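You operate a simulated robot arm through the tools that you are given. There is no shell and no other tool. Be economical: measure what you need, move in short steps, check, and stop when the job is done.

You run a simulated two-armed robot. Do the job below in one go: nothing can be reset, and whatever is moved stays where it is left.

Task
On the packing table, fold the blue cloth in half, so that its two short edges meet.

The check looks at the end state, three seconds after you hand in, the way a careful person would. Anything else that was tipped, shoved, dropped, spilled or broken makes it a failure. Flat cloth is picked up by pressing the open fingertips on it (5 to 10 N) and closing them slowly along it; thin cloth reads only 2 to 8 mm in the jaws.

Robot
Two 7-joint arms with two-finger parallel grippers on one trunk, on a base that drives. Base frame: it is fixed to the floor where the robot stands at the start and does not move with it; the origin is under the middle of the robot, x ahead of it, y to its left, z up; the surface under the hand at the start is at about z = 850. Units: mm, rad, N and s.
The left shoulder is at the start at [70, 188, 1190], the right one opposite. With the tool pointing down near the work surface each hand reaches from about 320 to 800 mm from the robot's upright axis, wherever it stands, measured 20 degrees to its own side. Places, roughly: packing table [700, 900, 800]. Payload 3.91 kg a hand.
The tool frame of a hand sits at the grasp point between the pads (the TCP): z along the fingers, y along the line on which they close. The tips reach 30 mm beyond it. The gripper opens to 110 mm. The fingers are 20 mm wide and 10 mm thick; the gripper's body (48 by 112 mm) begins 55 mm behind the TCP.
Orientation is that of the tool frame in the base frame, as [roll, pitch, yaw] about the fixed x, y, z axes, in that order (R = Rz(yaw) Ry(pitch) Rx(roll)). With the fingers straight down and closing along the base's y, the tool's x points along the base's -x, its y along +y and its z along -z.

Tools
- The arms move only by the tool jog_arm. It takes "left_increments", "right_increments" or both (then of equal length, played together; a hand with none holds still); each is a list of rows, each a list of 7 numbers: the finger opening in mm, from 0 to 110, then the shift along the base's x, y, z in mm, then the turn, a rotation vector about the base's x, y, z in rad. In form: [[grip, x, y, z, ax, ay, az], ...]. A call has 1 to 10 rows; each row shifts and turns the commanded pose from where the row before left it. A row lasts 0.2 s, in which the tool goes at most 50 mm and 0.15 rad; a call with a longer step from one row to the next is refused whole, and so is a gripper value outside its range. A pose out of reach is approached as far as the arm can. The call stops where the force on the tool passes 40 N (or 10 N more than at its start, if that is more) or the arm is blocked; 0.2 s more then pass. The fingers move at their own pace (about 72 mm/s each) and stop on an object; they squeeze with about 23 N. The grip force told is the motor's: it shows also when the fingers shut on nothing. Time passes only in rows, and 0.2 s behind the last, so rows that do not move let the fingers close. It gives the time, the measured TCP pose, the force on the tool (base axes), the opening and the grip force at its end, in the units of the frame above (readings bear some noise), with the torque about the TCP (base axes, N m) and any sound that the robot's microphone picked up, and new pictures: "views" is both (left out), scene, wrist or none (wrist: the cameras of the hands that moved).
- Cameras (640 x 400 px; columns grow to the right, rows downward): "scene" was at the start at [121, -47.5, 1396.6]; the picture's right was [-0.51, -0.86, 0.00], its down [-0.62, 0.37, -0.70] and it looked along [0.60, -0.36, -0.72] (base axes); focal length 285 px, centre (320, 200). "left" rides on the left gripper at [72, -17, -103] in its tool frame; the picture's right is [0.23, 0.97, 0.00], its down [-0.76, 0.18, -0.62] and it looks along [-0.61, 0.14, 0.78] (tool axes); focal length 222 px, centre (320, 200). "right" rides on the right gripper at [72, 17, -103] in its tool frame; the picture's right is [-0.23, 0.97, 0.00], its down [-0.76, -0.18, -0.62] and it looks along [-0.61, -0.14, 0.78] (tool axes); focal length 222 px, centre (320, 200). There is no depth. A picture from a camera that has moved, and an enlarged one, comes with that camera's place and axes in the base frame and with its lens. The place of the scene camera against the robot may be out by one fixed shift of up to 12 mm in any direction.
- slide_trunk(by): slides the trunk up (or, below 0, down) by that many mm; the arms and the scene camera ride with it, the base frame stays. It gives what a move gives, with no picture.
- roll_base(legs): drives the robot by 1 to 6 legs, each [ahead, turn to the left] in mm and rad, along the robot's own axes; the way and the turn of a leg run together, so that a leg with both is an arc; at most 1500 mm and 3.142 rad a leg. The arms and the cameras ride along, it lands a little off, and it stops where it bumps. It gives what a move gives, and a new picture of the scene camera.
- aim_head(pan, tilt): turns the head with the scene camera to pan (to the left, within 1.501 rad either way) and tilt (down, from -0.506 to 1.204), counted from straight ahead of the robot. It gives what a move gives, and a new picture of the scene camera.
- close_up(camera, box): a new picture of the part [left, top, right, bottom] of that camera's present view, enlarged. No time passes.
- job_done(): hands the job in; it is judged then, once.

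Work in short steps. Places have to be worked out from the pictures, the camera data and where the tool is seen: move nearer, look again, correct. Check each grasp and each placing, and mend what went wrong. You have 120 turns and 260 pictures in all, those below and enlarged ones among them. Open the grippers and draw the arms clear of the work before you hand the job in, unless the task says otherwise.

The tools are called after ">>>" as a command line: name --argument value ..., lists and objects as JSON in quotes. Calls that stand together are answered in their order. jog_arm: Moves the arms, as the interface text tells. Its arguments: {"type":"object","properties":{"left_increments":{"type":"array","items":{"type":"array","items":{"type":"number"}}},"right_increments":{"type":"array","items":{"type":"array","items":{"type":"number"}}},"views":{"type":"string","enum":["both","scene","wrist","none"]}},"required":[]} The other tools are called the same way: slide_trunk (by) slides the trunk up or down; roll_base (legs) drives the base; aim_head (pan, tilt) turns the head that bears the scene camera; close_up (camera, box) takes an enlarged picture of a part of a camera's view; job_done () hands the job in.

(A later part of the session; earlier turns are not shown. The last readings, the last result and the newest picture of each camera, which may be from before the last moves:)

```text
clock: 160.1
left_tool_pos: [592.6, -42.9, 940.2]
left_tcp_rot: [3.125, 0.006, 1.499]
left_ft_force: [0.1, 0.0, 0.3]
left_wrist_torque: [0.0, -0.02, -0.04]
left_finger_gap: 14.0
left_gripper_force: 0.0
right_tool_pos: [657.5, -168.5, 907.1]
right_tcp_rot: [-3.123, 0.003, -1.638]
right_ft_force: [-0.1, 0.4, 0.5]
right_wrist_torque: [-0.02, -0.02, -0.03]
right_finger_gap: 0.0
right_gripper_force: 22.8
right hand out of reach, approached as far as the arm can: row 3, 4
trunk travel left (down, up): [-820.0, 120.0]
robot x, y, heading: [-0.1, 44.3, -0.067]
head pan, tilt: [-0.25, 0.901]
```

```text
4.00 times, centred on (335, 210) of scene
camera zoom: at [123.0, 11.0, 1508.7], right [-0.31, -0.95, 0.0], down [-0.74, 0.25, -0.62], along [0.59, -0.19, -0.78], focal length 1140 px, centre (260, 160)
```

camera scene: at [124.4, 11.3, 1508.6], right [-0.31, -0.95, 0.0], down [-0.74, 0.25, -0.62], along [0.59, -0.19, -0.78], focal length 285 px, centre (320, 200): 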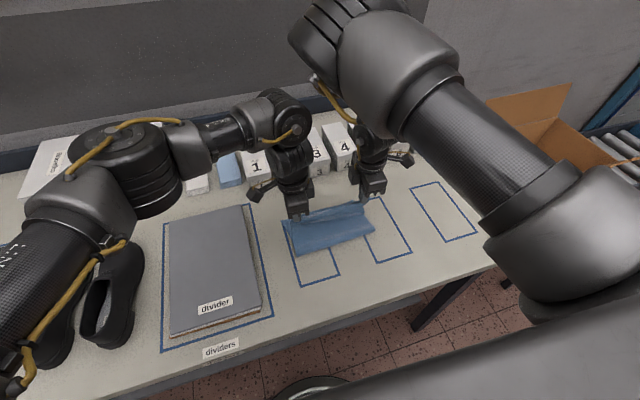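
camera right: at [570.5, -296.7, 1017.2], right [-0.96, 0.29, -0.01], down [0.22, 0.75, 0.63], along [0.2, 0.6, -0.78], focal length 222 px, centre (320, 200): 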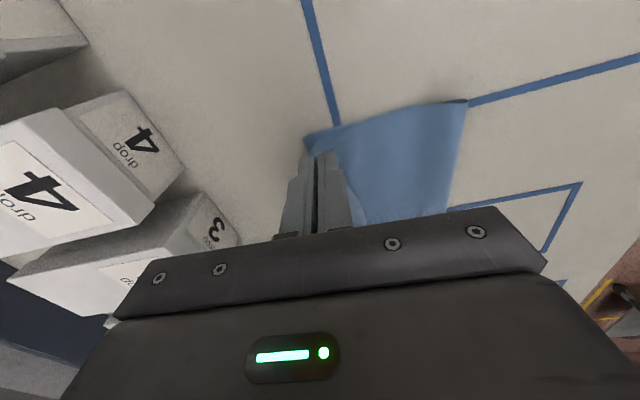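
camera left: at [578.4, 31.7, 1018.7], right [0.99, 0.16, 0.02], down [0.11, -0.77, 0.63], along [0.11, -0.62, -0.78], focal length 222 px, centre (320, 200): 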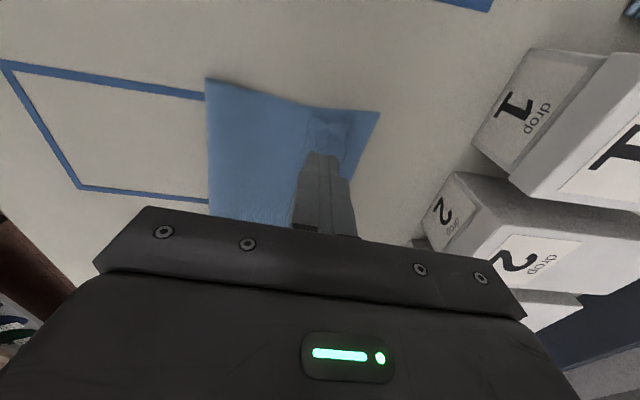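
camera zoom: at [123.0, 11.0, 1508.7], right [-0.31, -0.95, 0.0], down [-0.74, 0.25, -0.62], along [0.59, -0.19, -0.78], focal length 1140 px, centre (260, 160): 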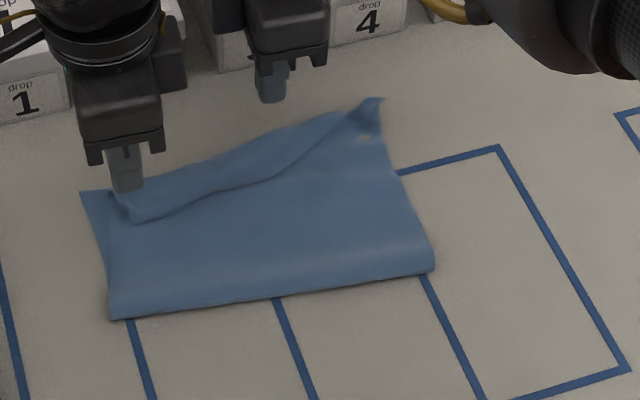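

The right arm is at its inward limit. I'll raise it, turn the robot −0.15 rad so the left hand can do the middle and left part.

>>> jog_arm --left_increments '[[0, -5, 0, 10, 0, 0, 0], [0, -5, 0, 10, 0, 0, 0], [0, 0, 0, 0, 0, 0, 0]]' --right_increments '[[0, 0, 0, 30, 0, 0, 0], [0, -20, -30, 30, 0, 0, 0], [0, -30, -30, 20, 0, 0, 0]]' --views "none"

>>> roll_base --legs '[[0, -0.15]]'

>>> close_up --camera "left" --box '[160, 20, 420, 230]'

```text
clock: 160.9
left_tool_pos: [580.4, -42.7, 960.7]
left_tcp_rot: [3.123, 0.006, 1.5]
left_ft_force: [0.6, 0.2, 0.0]
left_wrist_torque: [0.01, -0.01, 0.02]
left_finger_gap: 0.1
left_gripper_force: 22.7
right_tool_pos: [606.4, -227.9, 989.9]
right_tcp_rot: [-3.124, 0.004, -1.638]
right_ft_force: [-0.6, 0.4, 0.0]
right_wrist_torque: [0.02, 0.04, -0.03]
right_finger_gap: 0.0
right_gripper_force: 23.5
trunk travel left (down, up): [-820.0, 120.0]
robot x, y, heading: [-0.2, 47.3, -0.071]
head pan, tilt: [-0.25, 0.901]
```

```text
clock: 162.0
left_tool_pos: [563.1, -126.3, 961.4]
left_tcp_rot: [3.123, 0.008, 1.354]
left_ft_force: [0.6, 0.6, -0.8]
left_wrist_torque: [0.01, 0.0, -0.01]
left_finger_gap: 0.0
left_gripper_force: 23.1
right_tool_pos: [563.1, -313.0, 988.4]
right_tcp_rot: [-3.124, 0.004, -1.784]
right_ft_force: [1.0, 0.2, -0.8]
right_wrist_torque: [-0.04, 0.0, 0.02]
right_finger_gap: 0.0
right_gripper_force: 23.0
trunk travel left (down, up): [-820.0, 120.0]
robot x, y, heading: [-2.3, 43.8, -0.211]
head pan, tilt: [-0.25, 0.901]
camera scene: at [117.7, -5.1, 1508.8], right [-0.45, -0.89, 0.0], down [-0.7, 0.35, -0.62], along [0.55, -0.28, -0.78], focal length 285 px, centre (320, 200)
```

scene: 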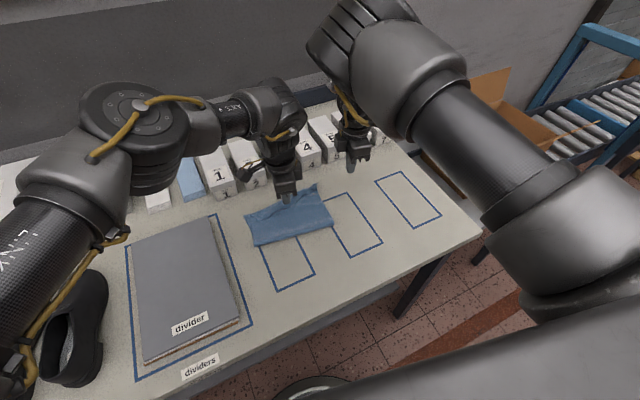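

```text
1.90 times, centred on (290, 125) of left
camera zoom: at [560.8, -51.2, 1064.2], right [1.0, 0.01, 0.02], down [0.0, -0.77, 0.63], along [0.02, -0.63, -0.77], focal length 423 px, centre (377, 343)
```

zoom: 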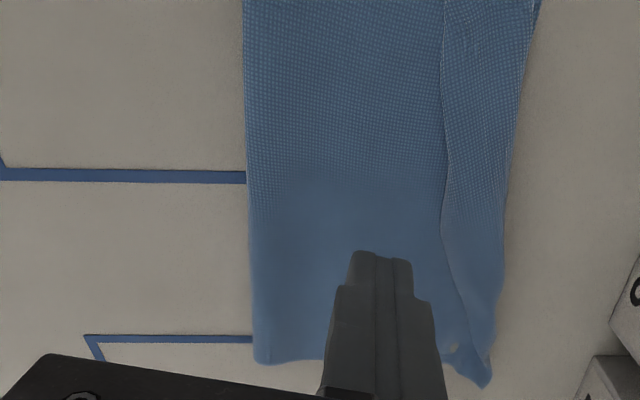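

Great view of the flap (free edge ≈(603,−151), hinge ≈(633,−151)). Turn a little more so the left reaches y≈−165, then sweep there.

>>> roll_base --legs '[[0, -0.12]]'

>>> jog_arm --left_increments '[[0, 17, 12, -25, 0, 0, 0], [0, 17, 12, -30, 0, 0, 0], [0, 0, 0, -20, 0, 0, 0], [0, 10, 0, 0, 0, 0, 0], [0, 10, 0, 0, 0, 0, 0], [0, 10, 0, 1, 0, 0, 0], [0, 10, 0, 3, 0, 0, 0], [0, 10, 0, 3, 0, 0, 0], [0, 8, 0, 3, 0, 0, 0], [0, 6, 0, -3, 0, 0, 0]]' --views "wrist"

```text
clock: 162.9
left_tool_pos: [540.1, -191.8, 961.4]
left_tcp_rot: [3.124, 0.011, 1.231]
left_ft_force: [-0.1, 0.6, 0.1]
left_wrist_torque: [-0.03, 0.01, -0.03]
left_finger_gap: 0.1
left_gripper_force: 23.2
right_tool_pos: [515.2, -376.6, 989.2]
right_tcp_rot: [-3.125, 0.003, -1.904]
right_ft_force: [0.3, 0.6, 0.4]
right_wrist_torque: [0.0, 0.01, -0.02]
right_finger_gap: 0.0
right_gripper_force: 22.9
trunk travel left (down, up): [-820.0, 120.0]
robot x, y, heading: [-1.8, 42.3, -0.333]
head pan, tilt: [-0.25, 0.901]
camera scene: at [112.6, -16.5, 1508.8], right [-0.55, -0.83, 0.0], down [-0.65, 0.43, -0.62], along [0.52, -0.35, -0.78], focal length 285 px, centre (320, 200)
```

scene: 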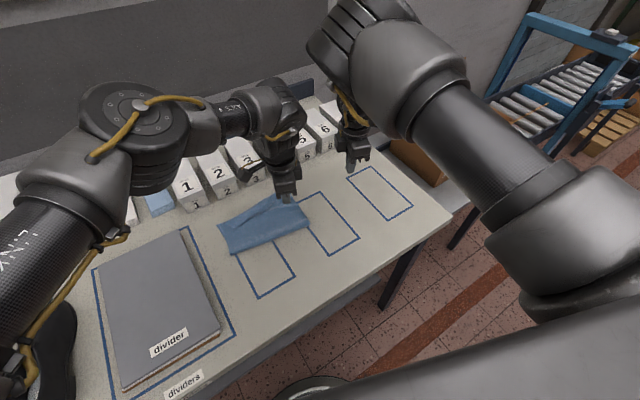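

```text
clock: 165.1
left_tool_pos: [610.2, -160.4, 898.5]
left_tcp_rot: [3.124, 0.007, 1.232]
left_ft_force: [-0.4, 1.0, 0.4]
left_wrist_torque: [0.01, 0.02, -0.01]
left_finger_gap: 0.1
left_gripper_force: 23.2
left hand out of reach, approached as far as the arm can: row 6, 7, 8, 9, 10
right_tool_pos: [514.1, -379.4, 988.7]
right_tcp_rot: [-3.124, 0.003, -1.905]
right_ft_force: [-0.1, 0.1, 0.0]
right_wrist_torque: [0.0, 0.01, -0.05]
right_finger_gap: 0.0
right_gripper_force: 23.3
trunk travel left (down, up): [-820.0, 120.0]
robot x, y, heading: [-0.6, 45.7, -0.341]
head pan, tilt: [-0.25, 0.901]
camera left: at [616.9, -84.9, 1001.3], right [0.99, -0.11, 0.02], down [-0.09, -0.77, 0.63], along [-0.06, -0.63, -0.77], focal length 222 px, centre (320, 200)
```

left: 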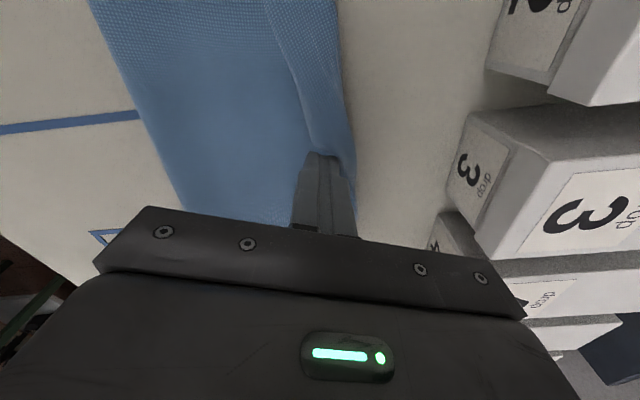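

Reach-limited at x 610. Lower the trunk for more reach: raise both hands first, then slide down 120.

>>> jog_arm --left_increments '[[0, 0, 0, 40, 0, 0, 0], [0, -10, 0, 40, 0, 0, 0], [0, -20, 0, 40, 0, 0, 0]]' --right_increments '[[0, 0, 0, 45, 0, 0, 0], [0, -10, -10, 45, 0, 0, 0], [0, -10, -10, 45, 0, 0, 0]]' --views "none"

>>> slide_trunk --by -115

```text
clock: 165.9
left_tool_pos: [579.6, -156.8, 1019.6]
left_tcp_rot: [3.121, 0.007, 1.232]
left_ft_force: [0.7, -0.1, 0.2]
left_wrist_torque: [-0.03, -0.05, 0.01]
left_finger_gap: 0.0
left_gripper_force: 23.0
right_tool_pos: [490.8, -397.6, 1129.3]
right_tcp_rot: [-3.123, 0.004, -1.906]
right_ft_force: [1.0, -1.4, 1.1]
right_wrist_torque: [0.01, -0.03, -0.02]
right_finger_gap: 0.0
right_gripper_force: 23.1
trunk travel left (down, up): [-820.0, 120.0]
robot x, y, heading: [0.8, 44.2, -0.332]
head pan, tilt: [-0.25, 0.901]
```

```text
clock: 167.4
left_tool_pos: [580.9, -158.4, 905.2]
left_tcp_rot: [3.124, 0.007, 1.231]
left_ft_force: [0.4, -0.3, 0.3]
left_wrist_torque: [-0.02, 0.0, -0.03]
left_finger_gap: 0.0
left_gripper_force: 23.1
right_tool_pos: [492.2, -398.1, 1013.3]
right_tcp_rot: [-3.124, 0.004, -1.904]
right_ft_force: [0.0, 0.7, -0.3]
right_wrist_torque: [0.0, 0.0, 0.03]
right_finger_gap: 0.0
right_gripper_force: 22.8
trunk travel left (down, up): [-705.0, 235.0]
robot x, y, heading: [-1.5, 42.8, -0.339]
head pan, tilt: [-0.25, 0.901]
```

Now sweep at y≈−160 from x 581 to ≈645.

>>> jog_arm --left_increments '[[0, 0, -2, -19, 0, 0, 0], [0, 10, 0, 0, 0, 0, 0], [0, 10, 0, 0, 0, 0, 0], [0, 10, 0, 1, 0, 0, 0], [0, 10, 0, 3, 0, 0, 0], [0, 10, 0, 3, 0, 0, 0], [0, 8, 0, 3, 0, 0, 0], [0, 8, 0, -4, 0, 0, 0], [0, 4, 0, -6, 0, 0, 0]]' --views "wrist"

```text
clock: 169.4
left_tool_pos: [640.3, -159.5, 889.4]
left_tcp_rot: [3.122, 0.007, 1.231]
left_ft_force: [0.2, -0.6, -0.4]
left_wrist_torque: [-0.03, -0.03, 0.0]
left_finger_gap: 0.0
left_gripper_force: 22.3
left hand out of reach, approached as far as the arm can: row 8, 9
right_tool_pos: [492.1, -397.2, 1012.2]
right_tcp_rot: [-3.125, 0.004, -1.905]
right_ft_force: [-0.1, -1.0, 0.4]
right_wrist_torque: [0.0, 0.0, 0.03]
right_finger_gap: 0.1
right_gripper_force: 23.0
trunk travel left (down, up): [-705.0, 235.0]
robot x, y, heading: [0.7, 42.0, -0.337]
head pan, tilt: [-0.25, 0.901]
camera left: at [646.0, -84.9, 992.5], right [0.99, -0.11, 0.02], down [-0.09, -0.77, 0.63], along [-0.06, -0.63, -0.77], focal length 222 px, centre (320, 200)
```

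left: 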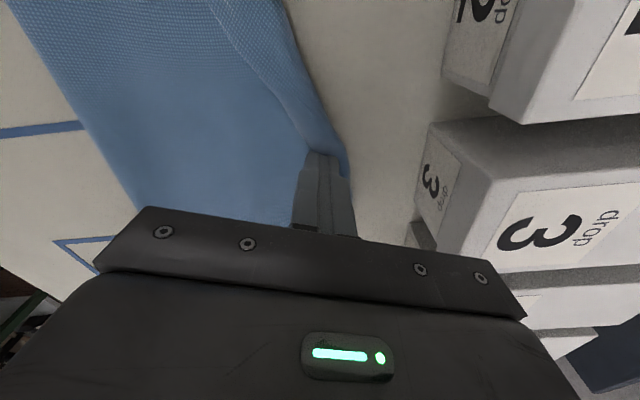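

The flap is flipped up to here. Next sweep at y≈−115.

>>> jog_arm --left_increments '[[0, 0, 5, 25, 0, 0, 0], [0, -30, 20, 0, 0, 0, 0], [0, -32, 20, 0, 0, 0, 0], [0, 0, 0, -27, 0, 0, 0], [0, 11, 0, 0, 0, 0, 0], [0, 11, 0, 0, 0, 0, 0], [0, 11, 0, 1, 0, 0, 0], [0, 11, 0, 3, 0, 0, 0], [0, 11, 0, 4, 0, 0, 0], [0, 10, 0, 0, 0, 0, 0]]' --views "wrist"

```text
clock: 171.6
left_tool_pos: [643.1, -115.6, 895.2]
left_tcp_rot: [3.123, 0.007, 1.233]
left_ft_force: [-0.4, 0.3, 0.4]
left_wrist_torque: [0.0, -0.04, 0.02]
left_finger_gap: 0.2
left_gripper_force: 23.1
right_tool_pos: [493.3, -397.1, 1012.1]
right_tcp_rot: [-3.126, 0.003, -1.906]
right_ft_force: [0.4, -0.2, 0.3]
right_wrist_torque: [0.03, 0.01, 0.0]
right_finger_gap: 0.0
right_gripper_force: 23.2
trunk travel left (down, up): [-705.0, 235.0]
robot x, y, heading: [0.5, 43.4, -0.338]
head pan, tilt: [-0.25, 0.901]
camera left: at [649.1, -41.1, 998.7], right [0.99, -0.11, 0.02], down [-0.09, -0.77, 0.63], along [-0.06, -0.63, -0.77], focal length 222 px, centre (320, 200)
```

left: 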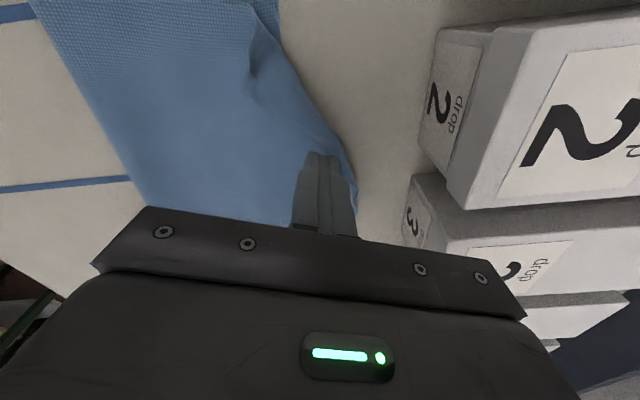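

Working nicely. Next sweep at y≈−70.

>>> jog_arm --left_increments '[[0, 0, 5, 22, 0, 0, 0], [0, -36, 20, 0, 0, 0, 0], [0, -36, 20, 0, 0, 0, 0], [0, 0, 0, -31, 0, 0, 0], [0, 11, 0, 0, 0, 0, 0], [0, 11, 0, 0, 0, 0, 0], [0, 11, 0, 1, 0, 0, 0], [0, 11, 0, 3, 0, 0, 0], [0, 11, 0, 4, 0, 0, 0], [0, 11, 0, 0, 0, 0, 0]]' --views "wrist"

```text
clock: 173.8
left_tool_pos: [637.4, -69.6, 895.7]
left_tcp_rot: [3.124, 0.007, 1.231]
left_ft_force: [-0.1, -0.5, -0.2]
left_wrist_torque: [0.02, 0.0, -0.01]
left_finger_gap: 0.2
left_gripper_force: 23.0
right_tool_pos: [492.3, -397.9, 1011.6]
right_tcp_rot: [-3.125, 0.005, -1.906]
right_ft_force: [-0.3, -0.6, -0.9]
right_wrist_torque: [0.0, -0.02, 0.0]
right_finger_gap: 0.1
right_gripper_force: 23.4
trunk travel left (down, up): [-705.0, 235.0]
robot x, y, heading: [-2.8, 43.1, -0.339]
head pan, tilt: [-0.25, 0.901]
camera left: at [643.6, 5.4, 998.4], right [0.99, -0.11, 0.02], down [-0.09, -0.77, 0.63], along [-0.06, -0.63, -0.77], focal length 222 px, centre (320, 200)
```

left: 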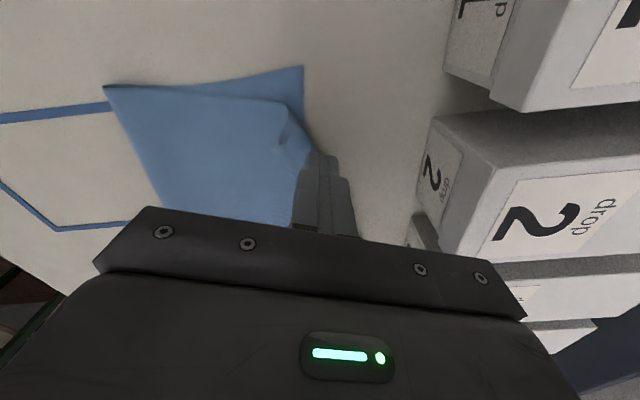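

Last one at the left corner, y≈−40; then lift away to look.

>>> jog_arm --left_increments '[[0, 0, 5, 22, 0, 0, 0], [0, -36, 15, 0, 0, 0, 0], [0, -26, 10, 0, 0, 0, 0], [0, 0, 0, -31, 0, 0, 0], [0, 11, 0, 0, 0, 0, 0], [0, 11, 0, 0, 0, 0, 0], [0, 11, 0, 1, 0, 0, 0], [0, 11, 0, 3, 0, 0, 0], [0, 11, 0, 4, 0, 0, 0], [0, 6, 0, 0, 0, 0, 0]]' --views "none"

>>> jog_arm --left_increments '[[0, 0, 0, 30, 0, 0, 0], [0, -20, 20, 30, 0, 0, 0], [0, -30, 30, 20, 0, 0, 0], [0, -20, 40, 0, 0, 0, 0], [0, -20, 40, 0, 0, 0, 0]]' --views "scene"

>>> close_up --camera "scene" --box '[200, 160, 330, 270]'

```text
clock: 176.0
left_tool_pos: [634.9, -39.0, 893.4]
left_tcp_rot: [3.124, 0.007, 1.233]
left_ft_force: [1.1, -0.2, 0.3]
left_wrist_torque: [0.03, 0.02, 0.0]
left_finger_gap: 0.0
left_gripper_force: 22.8
right_tool_pos: [492.0, -398.1, 1013.2]
right_tcp_rot: [-3.126, 0.004, -1.903]
right_ft_force: [-0.2, -0.3, 0.0]
right_wrist_torque: [0.02, 0.02, 0.0]
right_finger_gap: 0.0
right_gripper_force: 23.0
trunk travel left (down, up): [-705.0, 235.0]
robot x, y, heading: [0.1, 45.7, -0.339]
head pan, tilt: [-0.25, 0.901]
```

```text
clock: 177.2
left_tool_pos: [547.0, 96.3, 973.5]
left_tcp_rot: [3.124, 0.011, 1.235]
left_ft_force: [0.2, 0.2, 0.1]
left_wrist_torque: [-0.02, 0.0, -0.03]
left_finger_gap: 0.0
left_gripper_force: 23.3
right_tool_pos: [491.8, -394.4, 1014.4]
right_tcp_rot: [-3.124, 0.002, -1.904]
right_ft_force: [-0.7, 0.4, -0.9]
right_wrist_torque: [-0.03, 0.01, -0.01]
right_finger_gap: 0.0
right_gripper_force: 23.0
trunk travel left (down, up): [-705.0, 235.0]
robot x, y, heading: [-1.0, 46.0, -0.342]
head pan, tilt: [-0.25, 0.901]
camera scene: at [110.5, -16.8, 1394.0], right [-0.55, -0.83, 0.0], down [-0.65, 0.43, -0.62], along [0.52, -0.35, -0.78], focal length 285 px, centre (320, 200)
```

scene: 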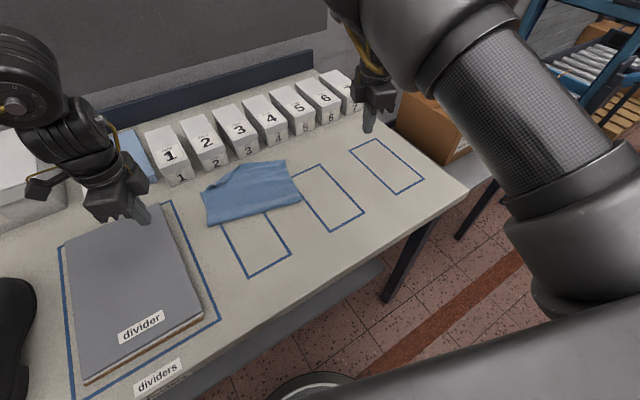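

```text
3.64 times, centred on (265, 215) of scene
camera zoom: at [110.5, -16.8, 1394.0], right [-0.55, -0.83, 0.0], down [-0.65, 0.43, -0.62], along [0.52, -0.35, -0.78], focal length 1036 px, centre (520, 146)
```

zoom: 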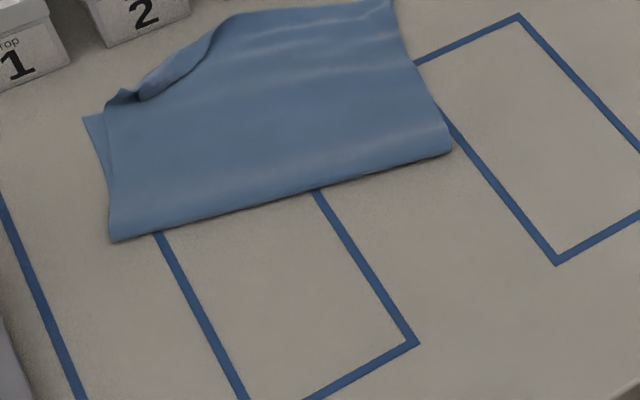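

The edge is unrolled except at the left corner. Let me look at both sides from the wrist cameras to judge how top and bottom edges lie.

>>> jog_arm --left_increments '[[0, 25, -35, 0, 0, 0, 0], [0, 25, -35, 0, 0, 0, 0], [0, 20, -30, 0, 0, 0, 0]]' --right_increments '[[0, 25, 30, 0, 0, 0, 0], [0, 25, 30, 0, 0, 0, 0], [0, 20, 30, 0, 0, 0, 0]]' --views "wrist"

>>> close_up --camera "left" --box '[150, 20, 430, 200]'

```text
clock: 178.0
left_tool_pos: [617.8, -7.6, 976.7]
left_tcp_rot: [3.125, 0.006, 1.235]
left_ft_force: [-0.4, 0.8, 0.4]
left_wrist_torque: [0.0, 0.01, 0.03]
left_finger_gap: 0.0
left_gripper_force: 23.5
right_tool_pos: [563.9, -310.4, 1013.3]
right_tcp_rot: [-3.126, 0.004, -1.905]
right_ft_force: [-0.2, 0.3, -0.1]
right_wrist_torque: [-0.01, 0.02, 0.02]
right_finger_gap: 0.1
right_gripper_force: 23.6
trunk travel left (down, up): [-705.0, 235.0]
robot x, y, heading: [-0.2, 45.5, -0.336]
head pan, tilt: [-0.25, 0.901]
camera right: at [523.7, -374.0, 1116.4], right [-0.84, 0.53, -0.01], down [0.41, 0.66, 0.63], along [0.35, 0.53, -0.78], focal length 222 px, centre (320, 200)
camera left: at [624.4, 67.6, 1079.0], right [0.99, -0.11, 0.02], down [-0.09, -0.77, 0.63], along [-0.06, -0.63, -0.78], focal length 222 px, centre (320, 200)
```

right: 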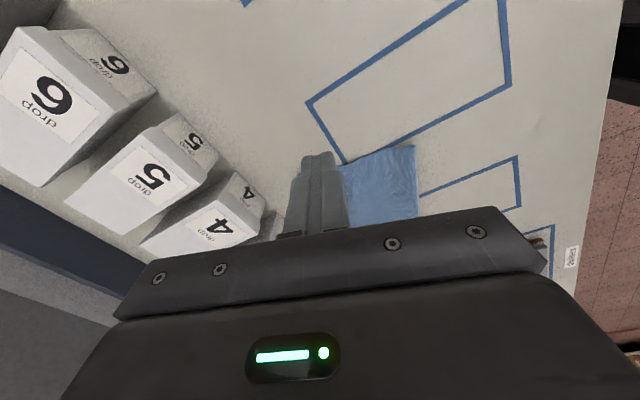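
left: 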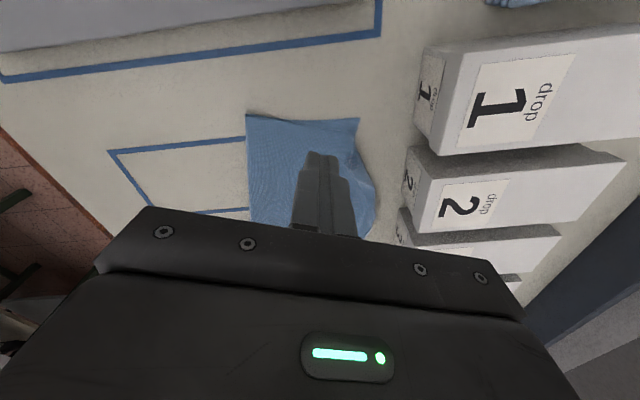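

```text
2.22 times, centred on (290, 110) of left
camera zoom: at [624.4, 67.6, 1079.0], right [0.99, -0.11, 0.02], down [-0.09, -0.77, 0.63], along [-0.06, -0.63, -0.78], focal length 494 px, centre (387, 400)
```

zoom: 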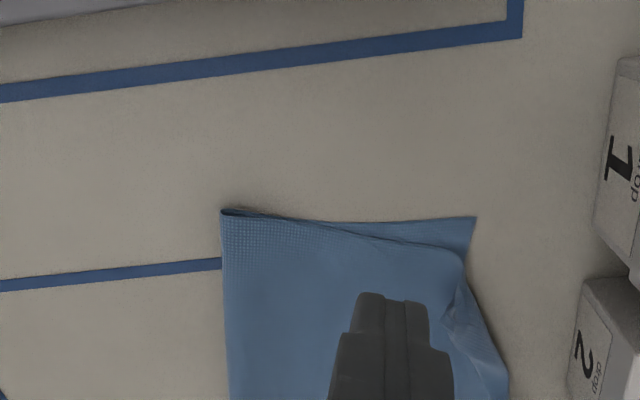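

Left corner A is now at ≈(657,−15) with the crease at ≈545: the bottom layer is short (113) and the top long, so the crease must move and the whole cloth has crept close to the boxes. First drag the whole stack back −x with the left hand pressing at its centre.

>>> jog_arm --left_increments '[[0, 0, -40, 0, 0, 0, 0], [0, 0, -40, -15, 0, 0, 0], [0, -10, -30, -30, 0, 0, 0], [0, -5, 0, -38, 0, 0, 0], [0, 0, 0, -6, 0, 0, 0], [0, 0, 0, -2, 0, 0, 0]]' --views "none"

```text
clock: 179.4
left_tool_pos: [601.4, -119.1, 882.2]
left_tcp_rot: [3.123, 0.007, 1.232]
left_ft_force: [-0.5, 1.1, 0.5]
left_wrist_torque: [-0.01, -0.01, -0.02]
left_finger_gap: 0.0
left_gripper_force: 23.0
right_tool_pos: [563.0, -309.8, 1014.6]
right_tcp_rot: [-3.127, 0.003, -1.906]
right_ft_force: [-0.8, -0.2, -0.7]
right_wrist_torque: [0.02, -0.03, -0.02]
right_finger_gap: 0.1
right_gripper_force: 23.2
trunk travel left (down, up): [-705.0, 235.0]
robot x, y, heading: [-0.8, 42.5, -0.337]
head pan, tilt: [-0.25, 0.901]
```

>>> jog_arm --left_increments '[[0, 0, 0, -0.8, 0, 0, 0], [0, 0, 0, -0.6, 0, 0, 0], [0, -9, 0, 0, 0, 0, 0], [0, -9, 0, 0, 0, 0, 0], [0, -9, 0, 0, 0, 0, 0], [0, -9, 0, 0, 0, 0, 0], [0, -9, 0, 0, 0, 0, 0], [0, -9, 0, 0, 0, 0, 0], [0, -9, 0, 0, 0, 0, 0], [0, -7, 0, 0, 0, 0, 0]]' --views "scene"

>>> close_up --camera "scene" --box '[190, 150, 340, 270]'

```text
clock: 181.6
left_tool_pos: [530.9, -119.1, 882.1]
left_tcp_rot: [3.122, 0.005, 1.235]
left_ft_force: [0.6, -0.3, -0.7]
left_wrist_torque: [-0.02, 0.0, 0.0]
left_finger_gap: 0.0
left_gripper_force: 22.9
right_tool_pos: [563.7, -309.0, 1014.0]
right_tcp_rot: [-3.125, 0.003, -1.904]
right_ft_force: [0.0, 0.1, -0.2]
right_wrist_torque: [-0.02, 0.02, 0.05]
right_finger_gap: 0.0
right_gripper_force: 23.3
trunk travel left (down, up): [-705.0, 235.0]
robot x, y, heading: [1.0, 43.3, -0.332]
head pan, tilt: [-0.25, 0.901]
camera scene: at [111.1, -19.7, 1393.8], right [-0.55, -0.83, 0.0], down [-0.65, 0.43, -0.62], along [0.52, -0.34, -0.78], focal length 285 px, centre (320, 200)
```

scene: 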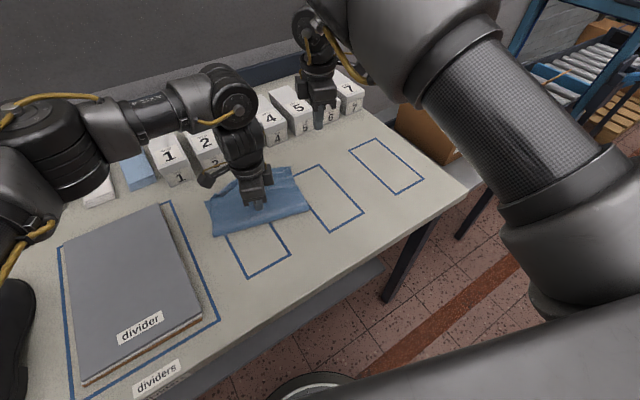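

```text
3.33 times, centred on (265, 210) of scene
camera zoom: at [111.1, -19.7, 1393.8], right [-0.55, -0.83, 0.0], down [-0.65, 0.43, -0.62], along [0.52, -0.34, -0.78], focal length 950 px, centre (503, 167)
```

zoom: 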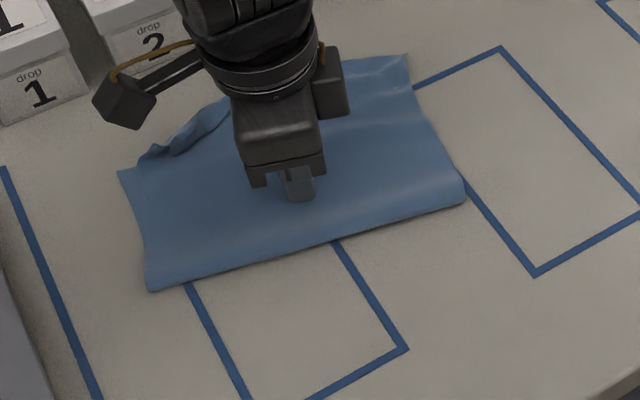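

The stack moved back ~33 mm. Now push the overhanging top edge back: bring the left finger onto the overhang at about (637,−152), where only the top layer lies on the table.

>>> jog_arm --left_increments '[[0, 0, 0, 25, 0, 0, 0], [0, 35, -11, 5, 0, 0, 0], [0, 36, -11, 0, 0, 0, 0], [0, 33, -11, 0, 0, 0, 0], [0, 0, 0, -20, 0, 0, 0], [0, 0, 0, -9, 0, 0, 0]]' --views "wrist"

```text
clock: 183.0
left_tool_pos: [634.8, -154.1, 884.2]
left_tcp_rot: [3.122, 0.007, 1.235]
left_ft_force: [0.5, -0.3, -0.7]
left_wrist_torque: [0.01, 0.01, 0.02]
left_finger_gap: 0.0
left_gripper_force: 23.0
right_tool_pos: [563.5, -310.5, 1013.7]
right_tcp_rot: [-3.126, 0.004, -1.904]
right_ft_force: [0.1, -0.4, 0.4]
right_wrist_torque: [0.03, 0.01, 0.0]
right_finger_gap: 0.0
right_gripper_force: 23.3
trunk travel left (down, up): [-705.0, 235.0]
robot x, y, heading: [1.2, 42.9, -0.338]
head pan, tilt: [-0.25, 0.901]
camera left: at [641.6, -80.1, 986.8], right [0.99, -0.11, 0.02], down [-0.09, -0.77, 0.63], along [-0.06, -0.63, -0.78], focal length 222 px, centre (320, 200)
```

left: 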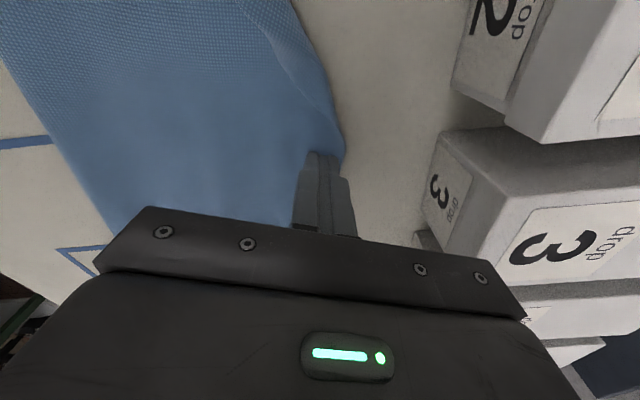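

Finger is on the overhang, just inside its edge. Press and push it back 44 mm along the cloth.

>>> jog_arm --left_increments '[[0, 0, 0, -2.5, 0, 0, 0], [0, 0, 0, -1.2, 0, 0, 0], [0, -7, 1.8, 0, 0, 0, 0], [0, -7, 1.8, 0, 0, 0, 0], [0, -7, 1.8, 0, 0, 0, 0], [0, -7, 1.8, 0, 0, 0, 0], [0, -7, 1.8, 0, 0, 0, 0], [0, -7, 1.8, 0, 0, 0, 0], [0, 0, 0, 20, 0, 0, 0], [0, -20, 20, 35, 0, 0, 0]]' --views "wrist"

>>> close_up --camera "scene" --box '[190, 150, 340, 270]'

```text
clock: 185.2
left_tool_pos: [573.3, -117.5, 936.5]
left_tcp_rot: [3.124, 0.009, 1.233]
left_ft_force: [0.4, 0.8, -0.2]
left_wrist_torque: [-0.02, -0.01, 0.01]
left_finger_gap: 0.0
left_gripper_force: 22.8
right_tool_pos: [563.1, -308.0, 1015.5]
right_tcp_rot: [-3.124, 0.003, -1.904]
right_ft_force: [-0.2, -1.1, 0.4]
right_wrist_torque: [0.01, -0.02, 0.0]
right_finger_gap: 0.0
right_gripper_force: 23.0
trunk travel left (down, up): [-705.0, 235.0]
robot x, y, heading: [0.0, 46.3, -0.339]
head pan, tilt: [-0.25, 0.901]
camera left: at [579.8, -43.2, 1039.3], right [0.99, -0.11, 0.02], down [-0.09, -0.77, 0.63], along [-0.06, -0.63, -0.77], focal length 222 px, centre (320, 200)
```

left: 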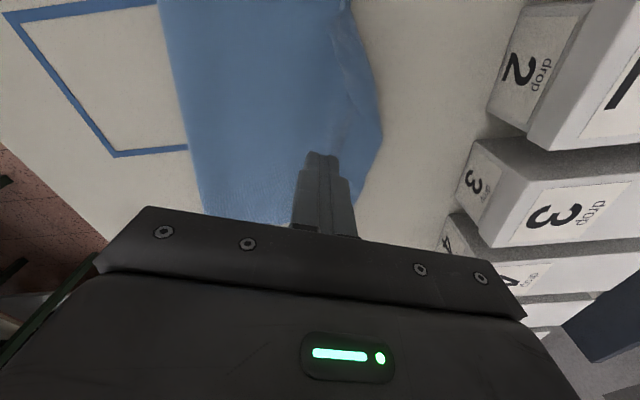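

```text
3.33 times, centred on (265, 210) of scene
camera zoom: at [109.5, -16.2, 1393.9], right [-0.55, -0.83, 0.0], down [-0.65, 0.43, -0.62], along [0.52, -0.35, -0.78], focal length 950 px, centre (503, 167)
```

zoom: 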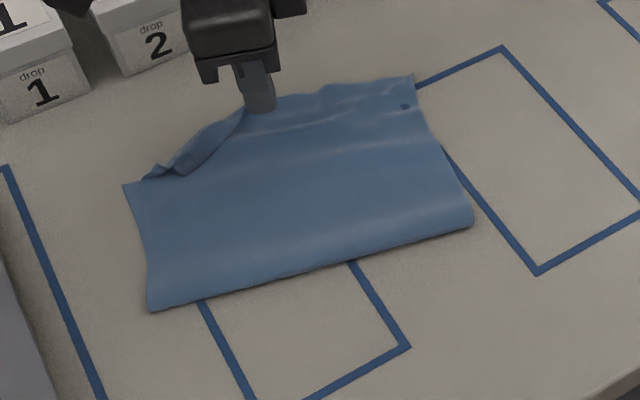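

Progress: the crease rolled back and the overhang shrank. Turn a little more and push the right part of the overhang the same way, at about (578,−212).

>>> roll_base --legs '[[0, -0.1]]'

>>> jog_arm --left_increments '[[0, 12, -18, 0, 0, 0, 0], [0, 12, -18, -20, 0, 0, 0], [0, 0, 0, -28, 0, 0, 0]]' --views "wrist"

```text
clock: 186.1
left_tool_pos: [556.6, -175.5, 935.1]
left_tcp_rot: [3.125, 0.008, 1.136]
left_ft_force: [0.3, -0.8, -0.4]
left_wrist_torque: [0.0, 0.01, -0.01]
left_finger_gap: 0.0
left_gripper_force: 23.4
right_tool_pos: [527.7, -361.9, 1013.9]
right_tcp_rot: [-3.126, 0.003, -2.0]
right_ft_force: [0.0, -0.8, 0.4]
right_wrist_torque: [0.01, 0.01, 0.0]
right_finger_gap: 0.0
right_gripper_force: 23.1
trunk travel left (down, up): [-705.0, 235.0]
robot x, y, heading: [1.5, 46.4, -0.434]
head pan, tilt: [-0.25, 0.901]
camera scene: at [105.7, -29.4, 1393.7], right [-0.63, -0.78, 0.0], down [-0.61, 0.49, -0.62], along [0.48, -0.39, -0.78], focal length 285 px, centre (320, 200)
```

scene: 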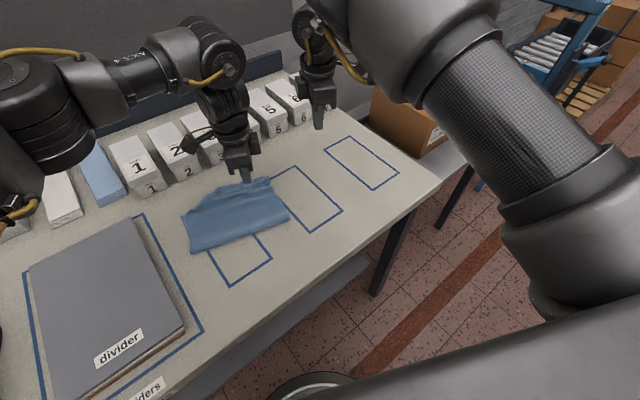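

```text
clock: 186.9
left_tool_pos: [578.6, -212.1, 889.1]
left_tcp_rot: [3.125, 0.007, 1.137]
left_ft_force: [-0.4, -0.3, -0.6]
left_wrist_torque: [0.01, 0.03, 0.01]
left_finger_gap: 0.2
left_gripper_force: 23.7
right_tool_pos: [527.4, -362.7, 1014.0]
right_tcp_rot: [-3.125, 0.003, -2.001]
right_ft_force: [-0.6, 0.1, 0.1]
right_wrist_torque: [-0.01, 0.01, -0.01]
right_finger_gap: 0.0
right_gripper_force: 23.1
trunk travel left (down, up): [-705.0, 235.0]
robot x, y, heading: [-2.2, 41.1, -0.436]
head pan, tilt: [-0.25, 0.901]
camera left: at [593.2, -138.5, 991.8], right [0.98, -0.2, 0.02], down [-0.17, -0.76, 0.63], along [-0.12, -0.62, -0.77], focal length 222 px, centre (320, 200)
```

left: 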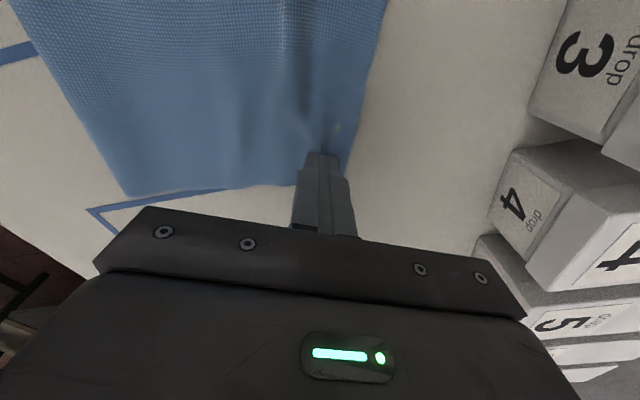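

Finger sits just inside the top-right corner. Press and push it back ~36 mm, then lift.

>>> jog_arm --left_increments '[[0, 0, 0, -6, 0, 0, 0], [0, 0, 0, -2.6, 0, 0, 0], [0, -6, 1.7, 0, 0, 0, 0], [0, -6, 1.7, 0, 0, 0, 0], [0, -6, 1.7, 0, 0, 0, 0], [0, -6, 1.7, 0, 0, 0, 0], [0, -6, 1.7, 0, 0, 0, 0], [0, -6, 1.7, 0, 0, 0, 0], [0, 0, 0, 25, 0, 0, 0], [0, 0, 15, 35, 0, 0, 0]]' --views "wrist"

>>> close_up --camera "scene" --box '[170, 160, 310, 270]'

```text
clock: 189.1
left_tool_pos: [542.7, -184.4, 941.7]
left_tcp_rot: [3.123, 0.009, 1.135]
left_ft_force: [0.6, 0.6, 0.3]
left_wrist_torque: [-0.02, -0.02, 0.01]
left_finger_gap: 0.0
left_gripper_force: 23.1
right_tool_pos: [524.9, -360.1, 1016.4]
right_tcp_rot: [-3.123, 0.002, -2.0]
right_ft_force: [-0.8, 0.4, -0.3]
right_wrist_torque: [-0.01, 0.0, 0.02]
right_finger_gap: 0.2
right_gripper_force: 23.1
trunk travel left (down, up): [-705.0, 235.0]
robot x, y, heading: [-0.7, 45.9, -0.434]
head pan, tilt: [-0.25, 0.901]
camera left: at [556.0, -110.9, 1045.0], right [0.98, -0.2, 0.02], down [-0.17, -0.76, 0.63], along [-0.12, -0.62, -0.77], focal length 222 px, centre (320, 200)
```

left: 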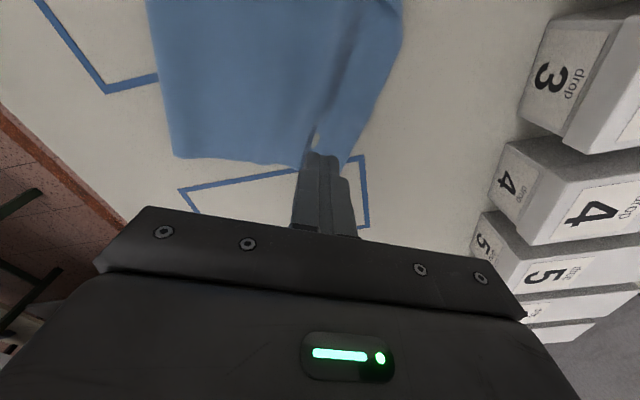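

```text
3.64 times, centred on (240, 215) of scene
camera zoom: at [103.8, -27.8, 1393.8], right [-0.63, -0.78, 0.0], down [-0.61, 0.49, -0.62], along [0.48, -0.39, -0.78], focal length 1036 px, centre (611, 146)
```

zoom: 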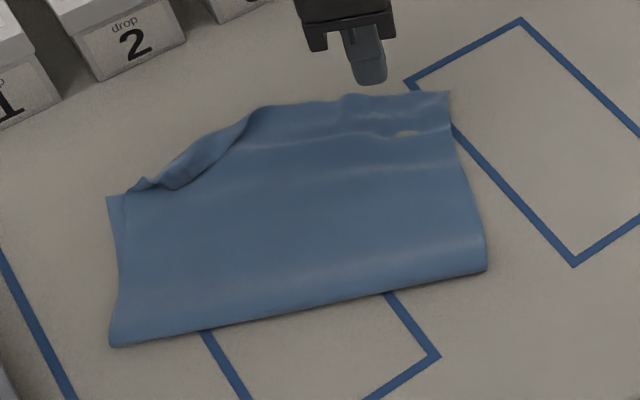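

The right still overhangs by ~40 mm and pressing just rotates the stack. Better: pinch the overhanging single layer at about (565,−181), lift it off, carry it back ~42 mm and lay it down, so slack goes to the crease. Position and press.

>>> jog_arm --left_increments '[[20, 11, 2, 0, 0, 0, 0], [20, 11, 1, -25, 0, 0, 0], [20, 0, 0, -25, 0, 0, 0], [20, 0, 0, -9, 0, 0, 0], [20, 0, 0, -1.5, 0, 0, 0]]' --views "wrist"

```text
clock: 190.3
left_tool_pos: [565.2, -182.3, 881.3]
left_tcp_rot: [3.121, 0.009, 1.136]
left_ft_force: [4.3, -0.3, 27.0]
left_wrist_torque: [0.33, 0.29, -0.07]
left_finger_gap: 18.6
left_gripper_force: 0.0
right_tool_pos: [525.2, -362.8, 1015.4]
right_tcp_rot: [-3.124, 0.003, -2.0]
right_ft_force: [0.1, 0.2, -0.6]
right_wrist_torque: [-0.02, -0.02, 0.02]
right_finger_gap: 0.0
right_gripper_force: 23.1
trunk travel left (down, up): [-705.0, 235.0]
robot x, y, heading: [-3.3, 44.9, -0.432]
head pan, tilt: [-0.25, 0.901]
camera left: at [578.4, -109.4, 984.3], right [0.98, -0.2, 0.02], down [-0.17, -0.75, 0.63], along [-0.11, -0.62, -0.77], focal length 222 px, centre (320, 200)
```

left: 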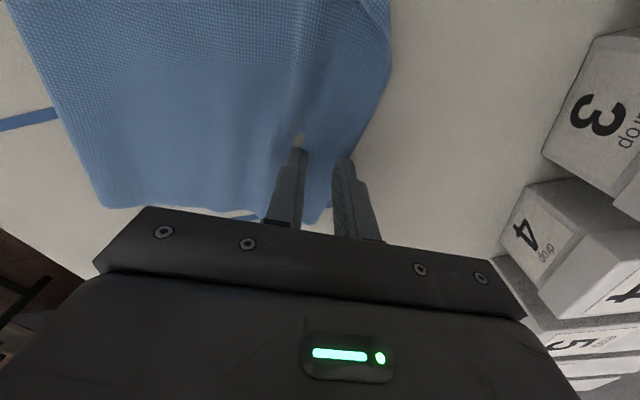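

The forward finger is at the very edge and pressure is high. Re-seat 7 mm inward with less pressure and close.

>>> jog_arm --left_increments '[[20, 0, 0, 8, 0, 0, 0], [20, -6, 3, 0, 0, 0, 0], [20, 0, 0, -8.6, 0, 0, 0], [17, 0, 0, 0, 0, 0, 0], [14, 0, 0, 0, 0, 0, 0], [11, 0, 0, 0, 0, 0, 0], [8, 0, 0, 0, 0, 0, 0], [5, 0, 0, 0, 0, 0, 0], [2, 0, 0, 0, 0, 0, 0], [0, 0, 0, 0, 0, 0, 0]]' --views "none"

>>> jog_arm --left_increments '[[0, 0, 0, 0, 0, 0, 0], [0, 0, 0, 12, 0, 0, 0], [0, 0, 0, 14, 0, 0, 0]]' --views "wrist"

```text
clock: 192.5
left_tool_pos: [557.3, -179.1, 881.1]
left_tcp_rot: [3.118, 0.008, 1.137]
left_ft_force: [-3.3, 0.6, 32.3]
left_wrist_torque: [0.19, 0.28, 0.01]
left_finger_gap: 1.7
left_gripper_force: 22.6
right_tool_pos: [524.2, -361.7, 1015.7]
right_tcp_rot: [-3.122, 0.005, -2.002]
right_ft_force: [-0.2, 0.0, -0.2]
right_wrist_torque: [-0.01, 0.03, -0.01]
right_finger_gap: 0.0
right_gripper_force: 22.6
trunk travel left (down, up): [-705.0, 235.0]
robot x, y, heading: [-2.5, 46.1, -0.438]
head pan, tilt: [-0.25, 0.901]
```

```text
clock: 193.3
left_tool_pos: [557.9, -180.4, 903.8]
left_tcp_rot: [3.121, 0.008, 1.137]
left_ft_force: [-0.5, 0.2, -0.2]
left_wrist_torque: [-0.01, -0.02, 0.03]
left_finger_gap: 1.8
left_gripper_force: 23.6
right_tool_pos: [525.7, -361.4, 1015.4]
right_tcp_rot: [-3.123, 0.003, -2.001]
right_ft_force: [0.2, 0.5, 0.2]
right_wrist_torque: [0.01, 0.0, 0.01]
right_finger_gap: 0.0
right_gripper_force: 23.0
trunk travel left (down, up): [-705.0, 235.0]
robot x, y, heading: [-1.1, 44.3, -0.433]
head pan, tilt: [-0.25, 0.901]
camera left: at [572.4, -106.6, 1006.8], right [0.98, -0.2, 0.02], down [-0.17, -0.76, 0.63], along [-0.12, -0.62, -0.78], focal length 222 px, centre (320, 200)
```

left: 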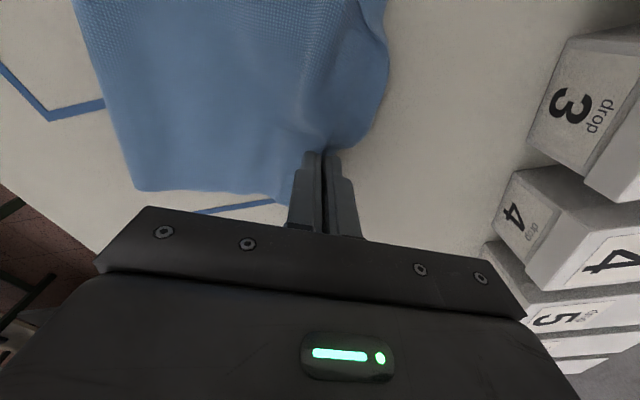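

Gripped 1.8 mm. Lift further and look whether the bottom layer stays on the table.

>>> jog_arm --left_increments '[[0, -3, 1, 15, 0, 0, 0], [0, -5, 2, 15, 0, 0, 0], [0, -6, 3, 10, 0, 0, 0]]' --views "wrist"

>>> close_up --camera "scene" --box '[170, 160, 310, 270]'

```text
clock: 194.1
left_tool_pos: [545.3, -174.7, 944.9]
left_tcp_rot: [3.124, 0.007, 1.136]
left_ft_force: [-0.1, 0.0, 0.0]
left_wrist_torque: [-0.01, 0.05, -0.05]
left_finger_gap: 1.7
left_gripper_force: 22.7
right_tool_pos: [526.3, -362.4, 1014.5]
right_tcp_rot: [-3.127, 0.004, -2.002]
right_ft_force: [-0.1, 0.0, -0.3]
right_wrist_torque: [-0.01, -0.02, -0.01]
right_finger_gap: 0.0
right_gripper_force: 22.7
trunk travel left (down, up): [-705.0, 235.0]
robot x, y, heading: [0.1, 44.5, -0.433]
head pan, tilt: [-0.25, 0.901]
camera left: at [559.6, -101.3, 1047.8], right [0.98, -0.2, 0.02], down [-0.17, -0.76, 0.63], along [-0.12, -0.62, -0.77], focal length 222 px, centre (320, 200)
```

left: 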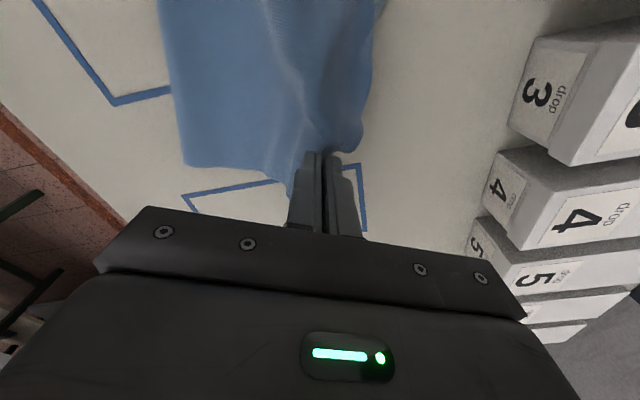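

```text
3.64 times, centred on (240, 215) of scene
camera zoom: at [105.2, -30.1, 1393.7], right [-0.63, -0.78, 0.0], down [-0.61, 0.49, -0.62], along [0.48, -0.39, -0.78], focal length 1036 px, centre (611, 146)
```

zoom: 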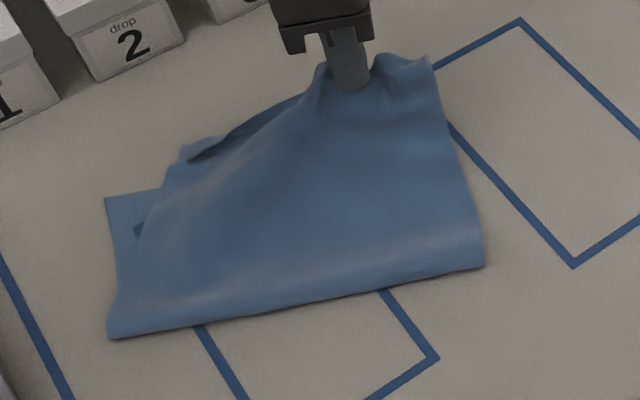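

The top lifts cleanly. Carry it back ~35 mm more along the cloth, lower and release.

>>> jog_arm --left_increments '[[0, -8, 4, 0, 0, 0, 0], [0, -8, 4, -8, 0, 0, 0], [0, -8, 4, -14, 0, 0, 0], [0, -6, 3, -16, 0, 0, 0], [0, 0, 0, -16, 0, 0, 0], [0, 0, 0, -5, 0, 0, 0], [6, 0, 0, 0, 0, 0, 0], [16, 0, 0, 3, 0, 0, 0], [20, 0, 0, 25, 0, 0, 0], [20, 0, 20, 40, 0, 0, 0]]' --views "wrist"

>>> close_up --camera "scene" --box '[170, 160, 310, 270]'

```text
clock: 196.3
left_tool_pos: [515.9, -136.5, 954.3]
left_tcp_rot: [3.125, 0.011, 1.137]
left_ft_force: [0.1, -0.9, 0.7]
left_wrist_torque: [-0.05, 0.01, 0.01]
left_finger_gap: 20.3
left_gripper_force: 0.0
right_tool_pos: [525.8, -360.9, 1015.2]
right_tcp_rot: [-3.124, 0.001, -2.001]
right_ft_force: [0.6, -0.2, -0.5]
right_wrist_torque: [-0.04, 0.02, 0.0]
right_finger_gap: 0.1
right_gripper_force: 23.3
trunk travel left (down, up): [-705.0, 235.0]
robot x, y, heading: [0.1, 45.3, -0.433]
head pan, tilt: [-0.25, 0.901]
camera left: at [530.2, -62.3, 1057.0], right [0.98, -0.2, 0.02], down [-0.17, -0.76, 0.63], along [-0.12, -0.62, -0.77], focal length 222 px, centre (320, 200)
```

left: 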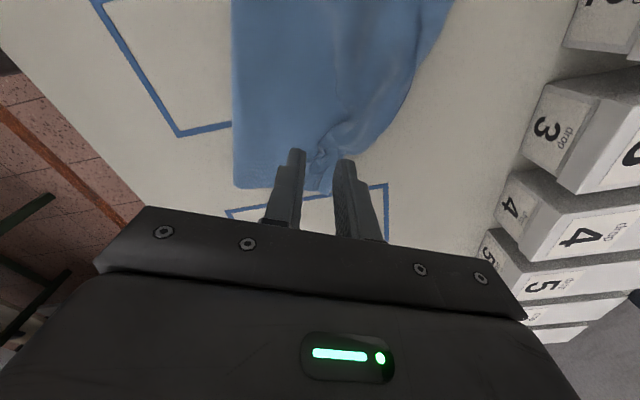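

```text
3.64 times, centred on (240, 215) of scene
camera zoom: at [104.2, -27.9, 1393.9], right [-0.63, -0.78, 0.0], down [-0.61, 0.49, -0.62], along [0.48, -0.39, -0.78], focal length 1036 px, centre (611, 146)
```

zoom: 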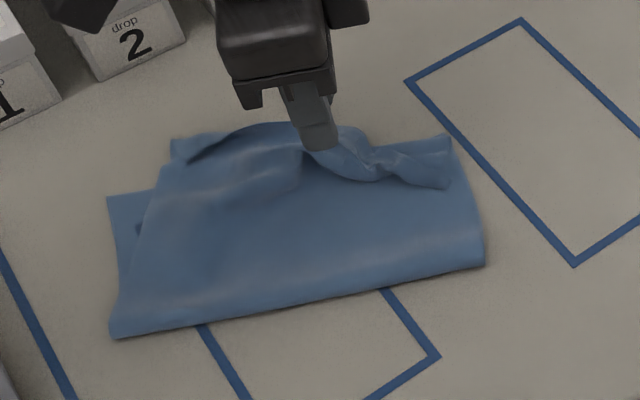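

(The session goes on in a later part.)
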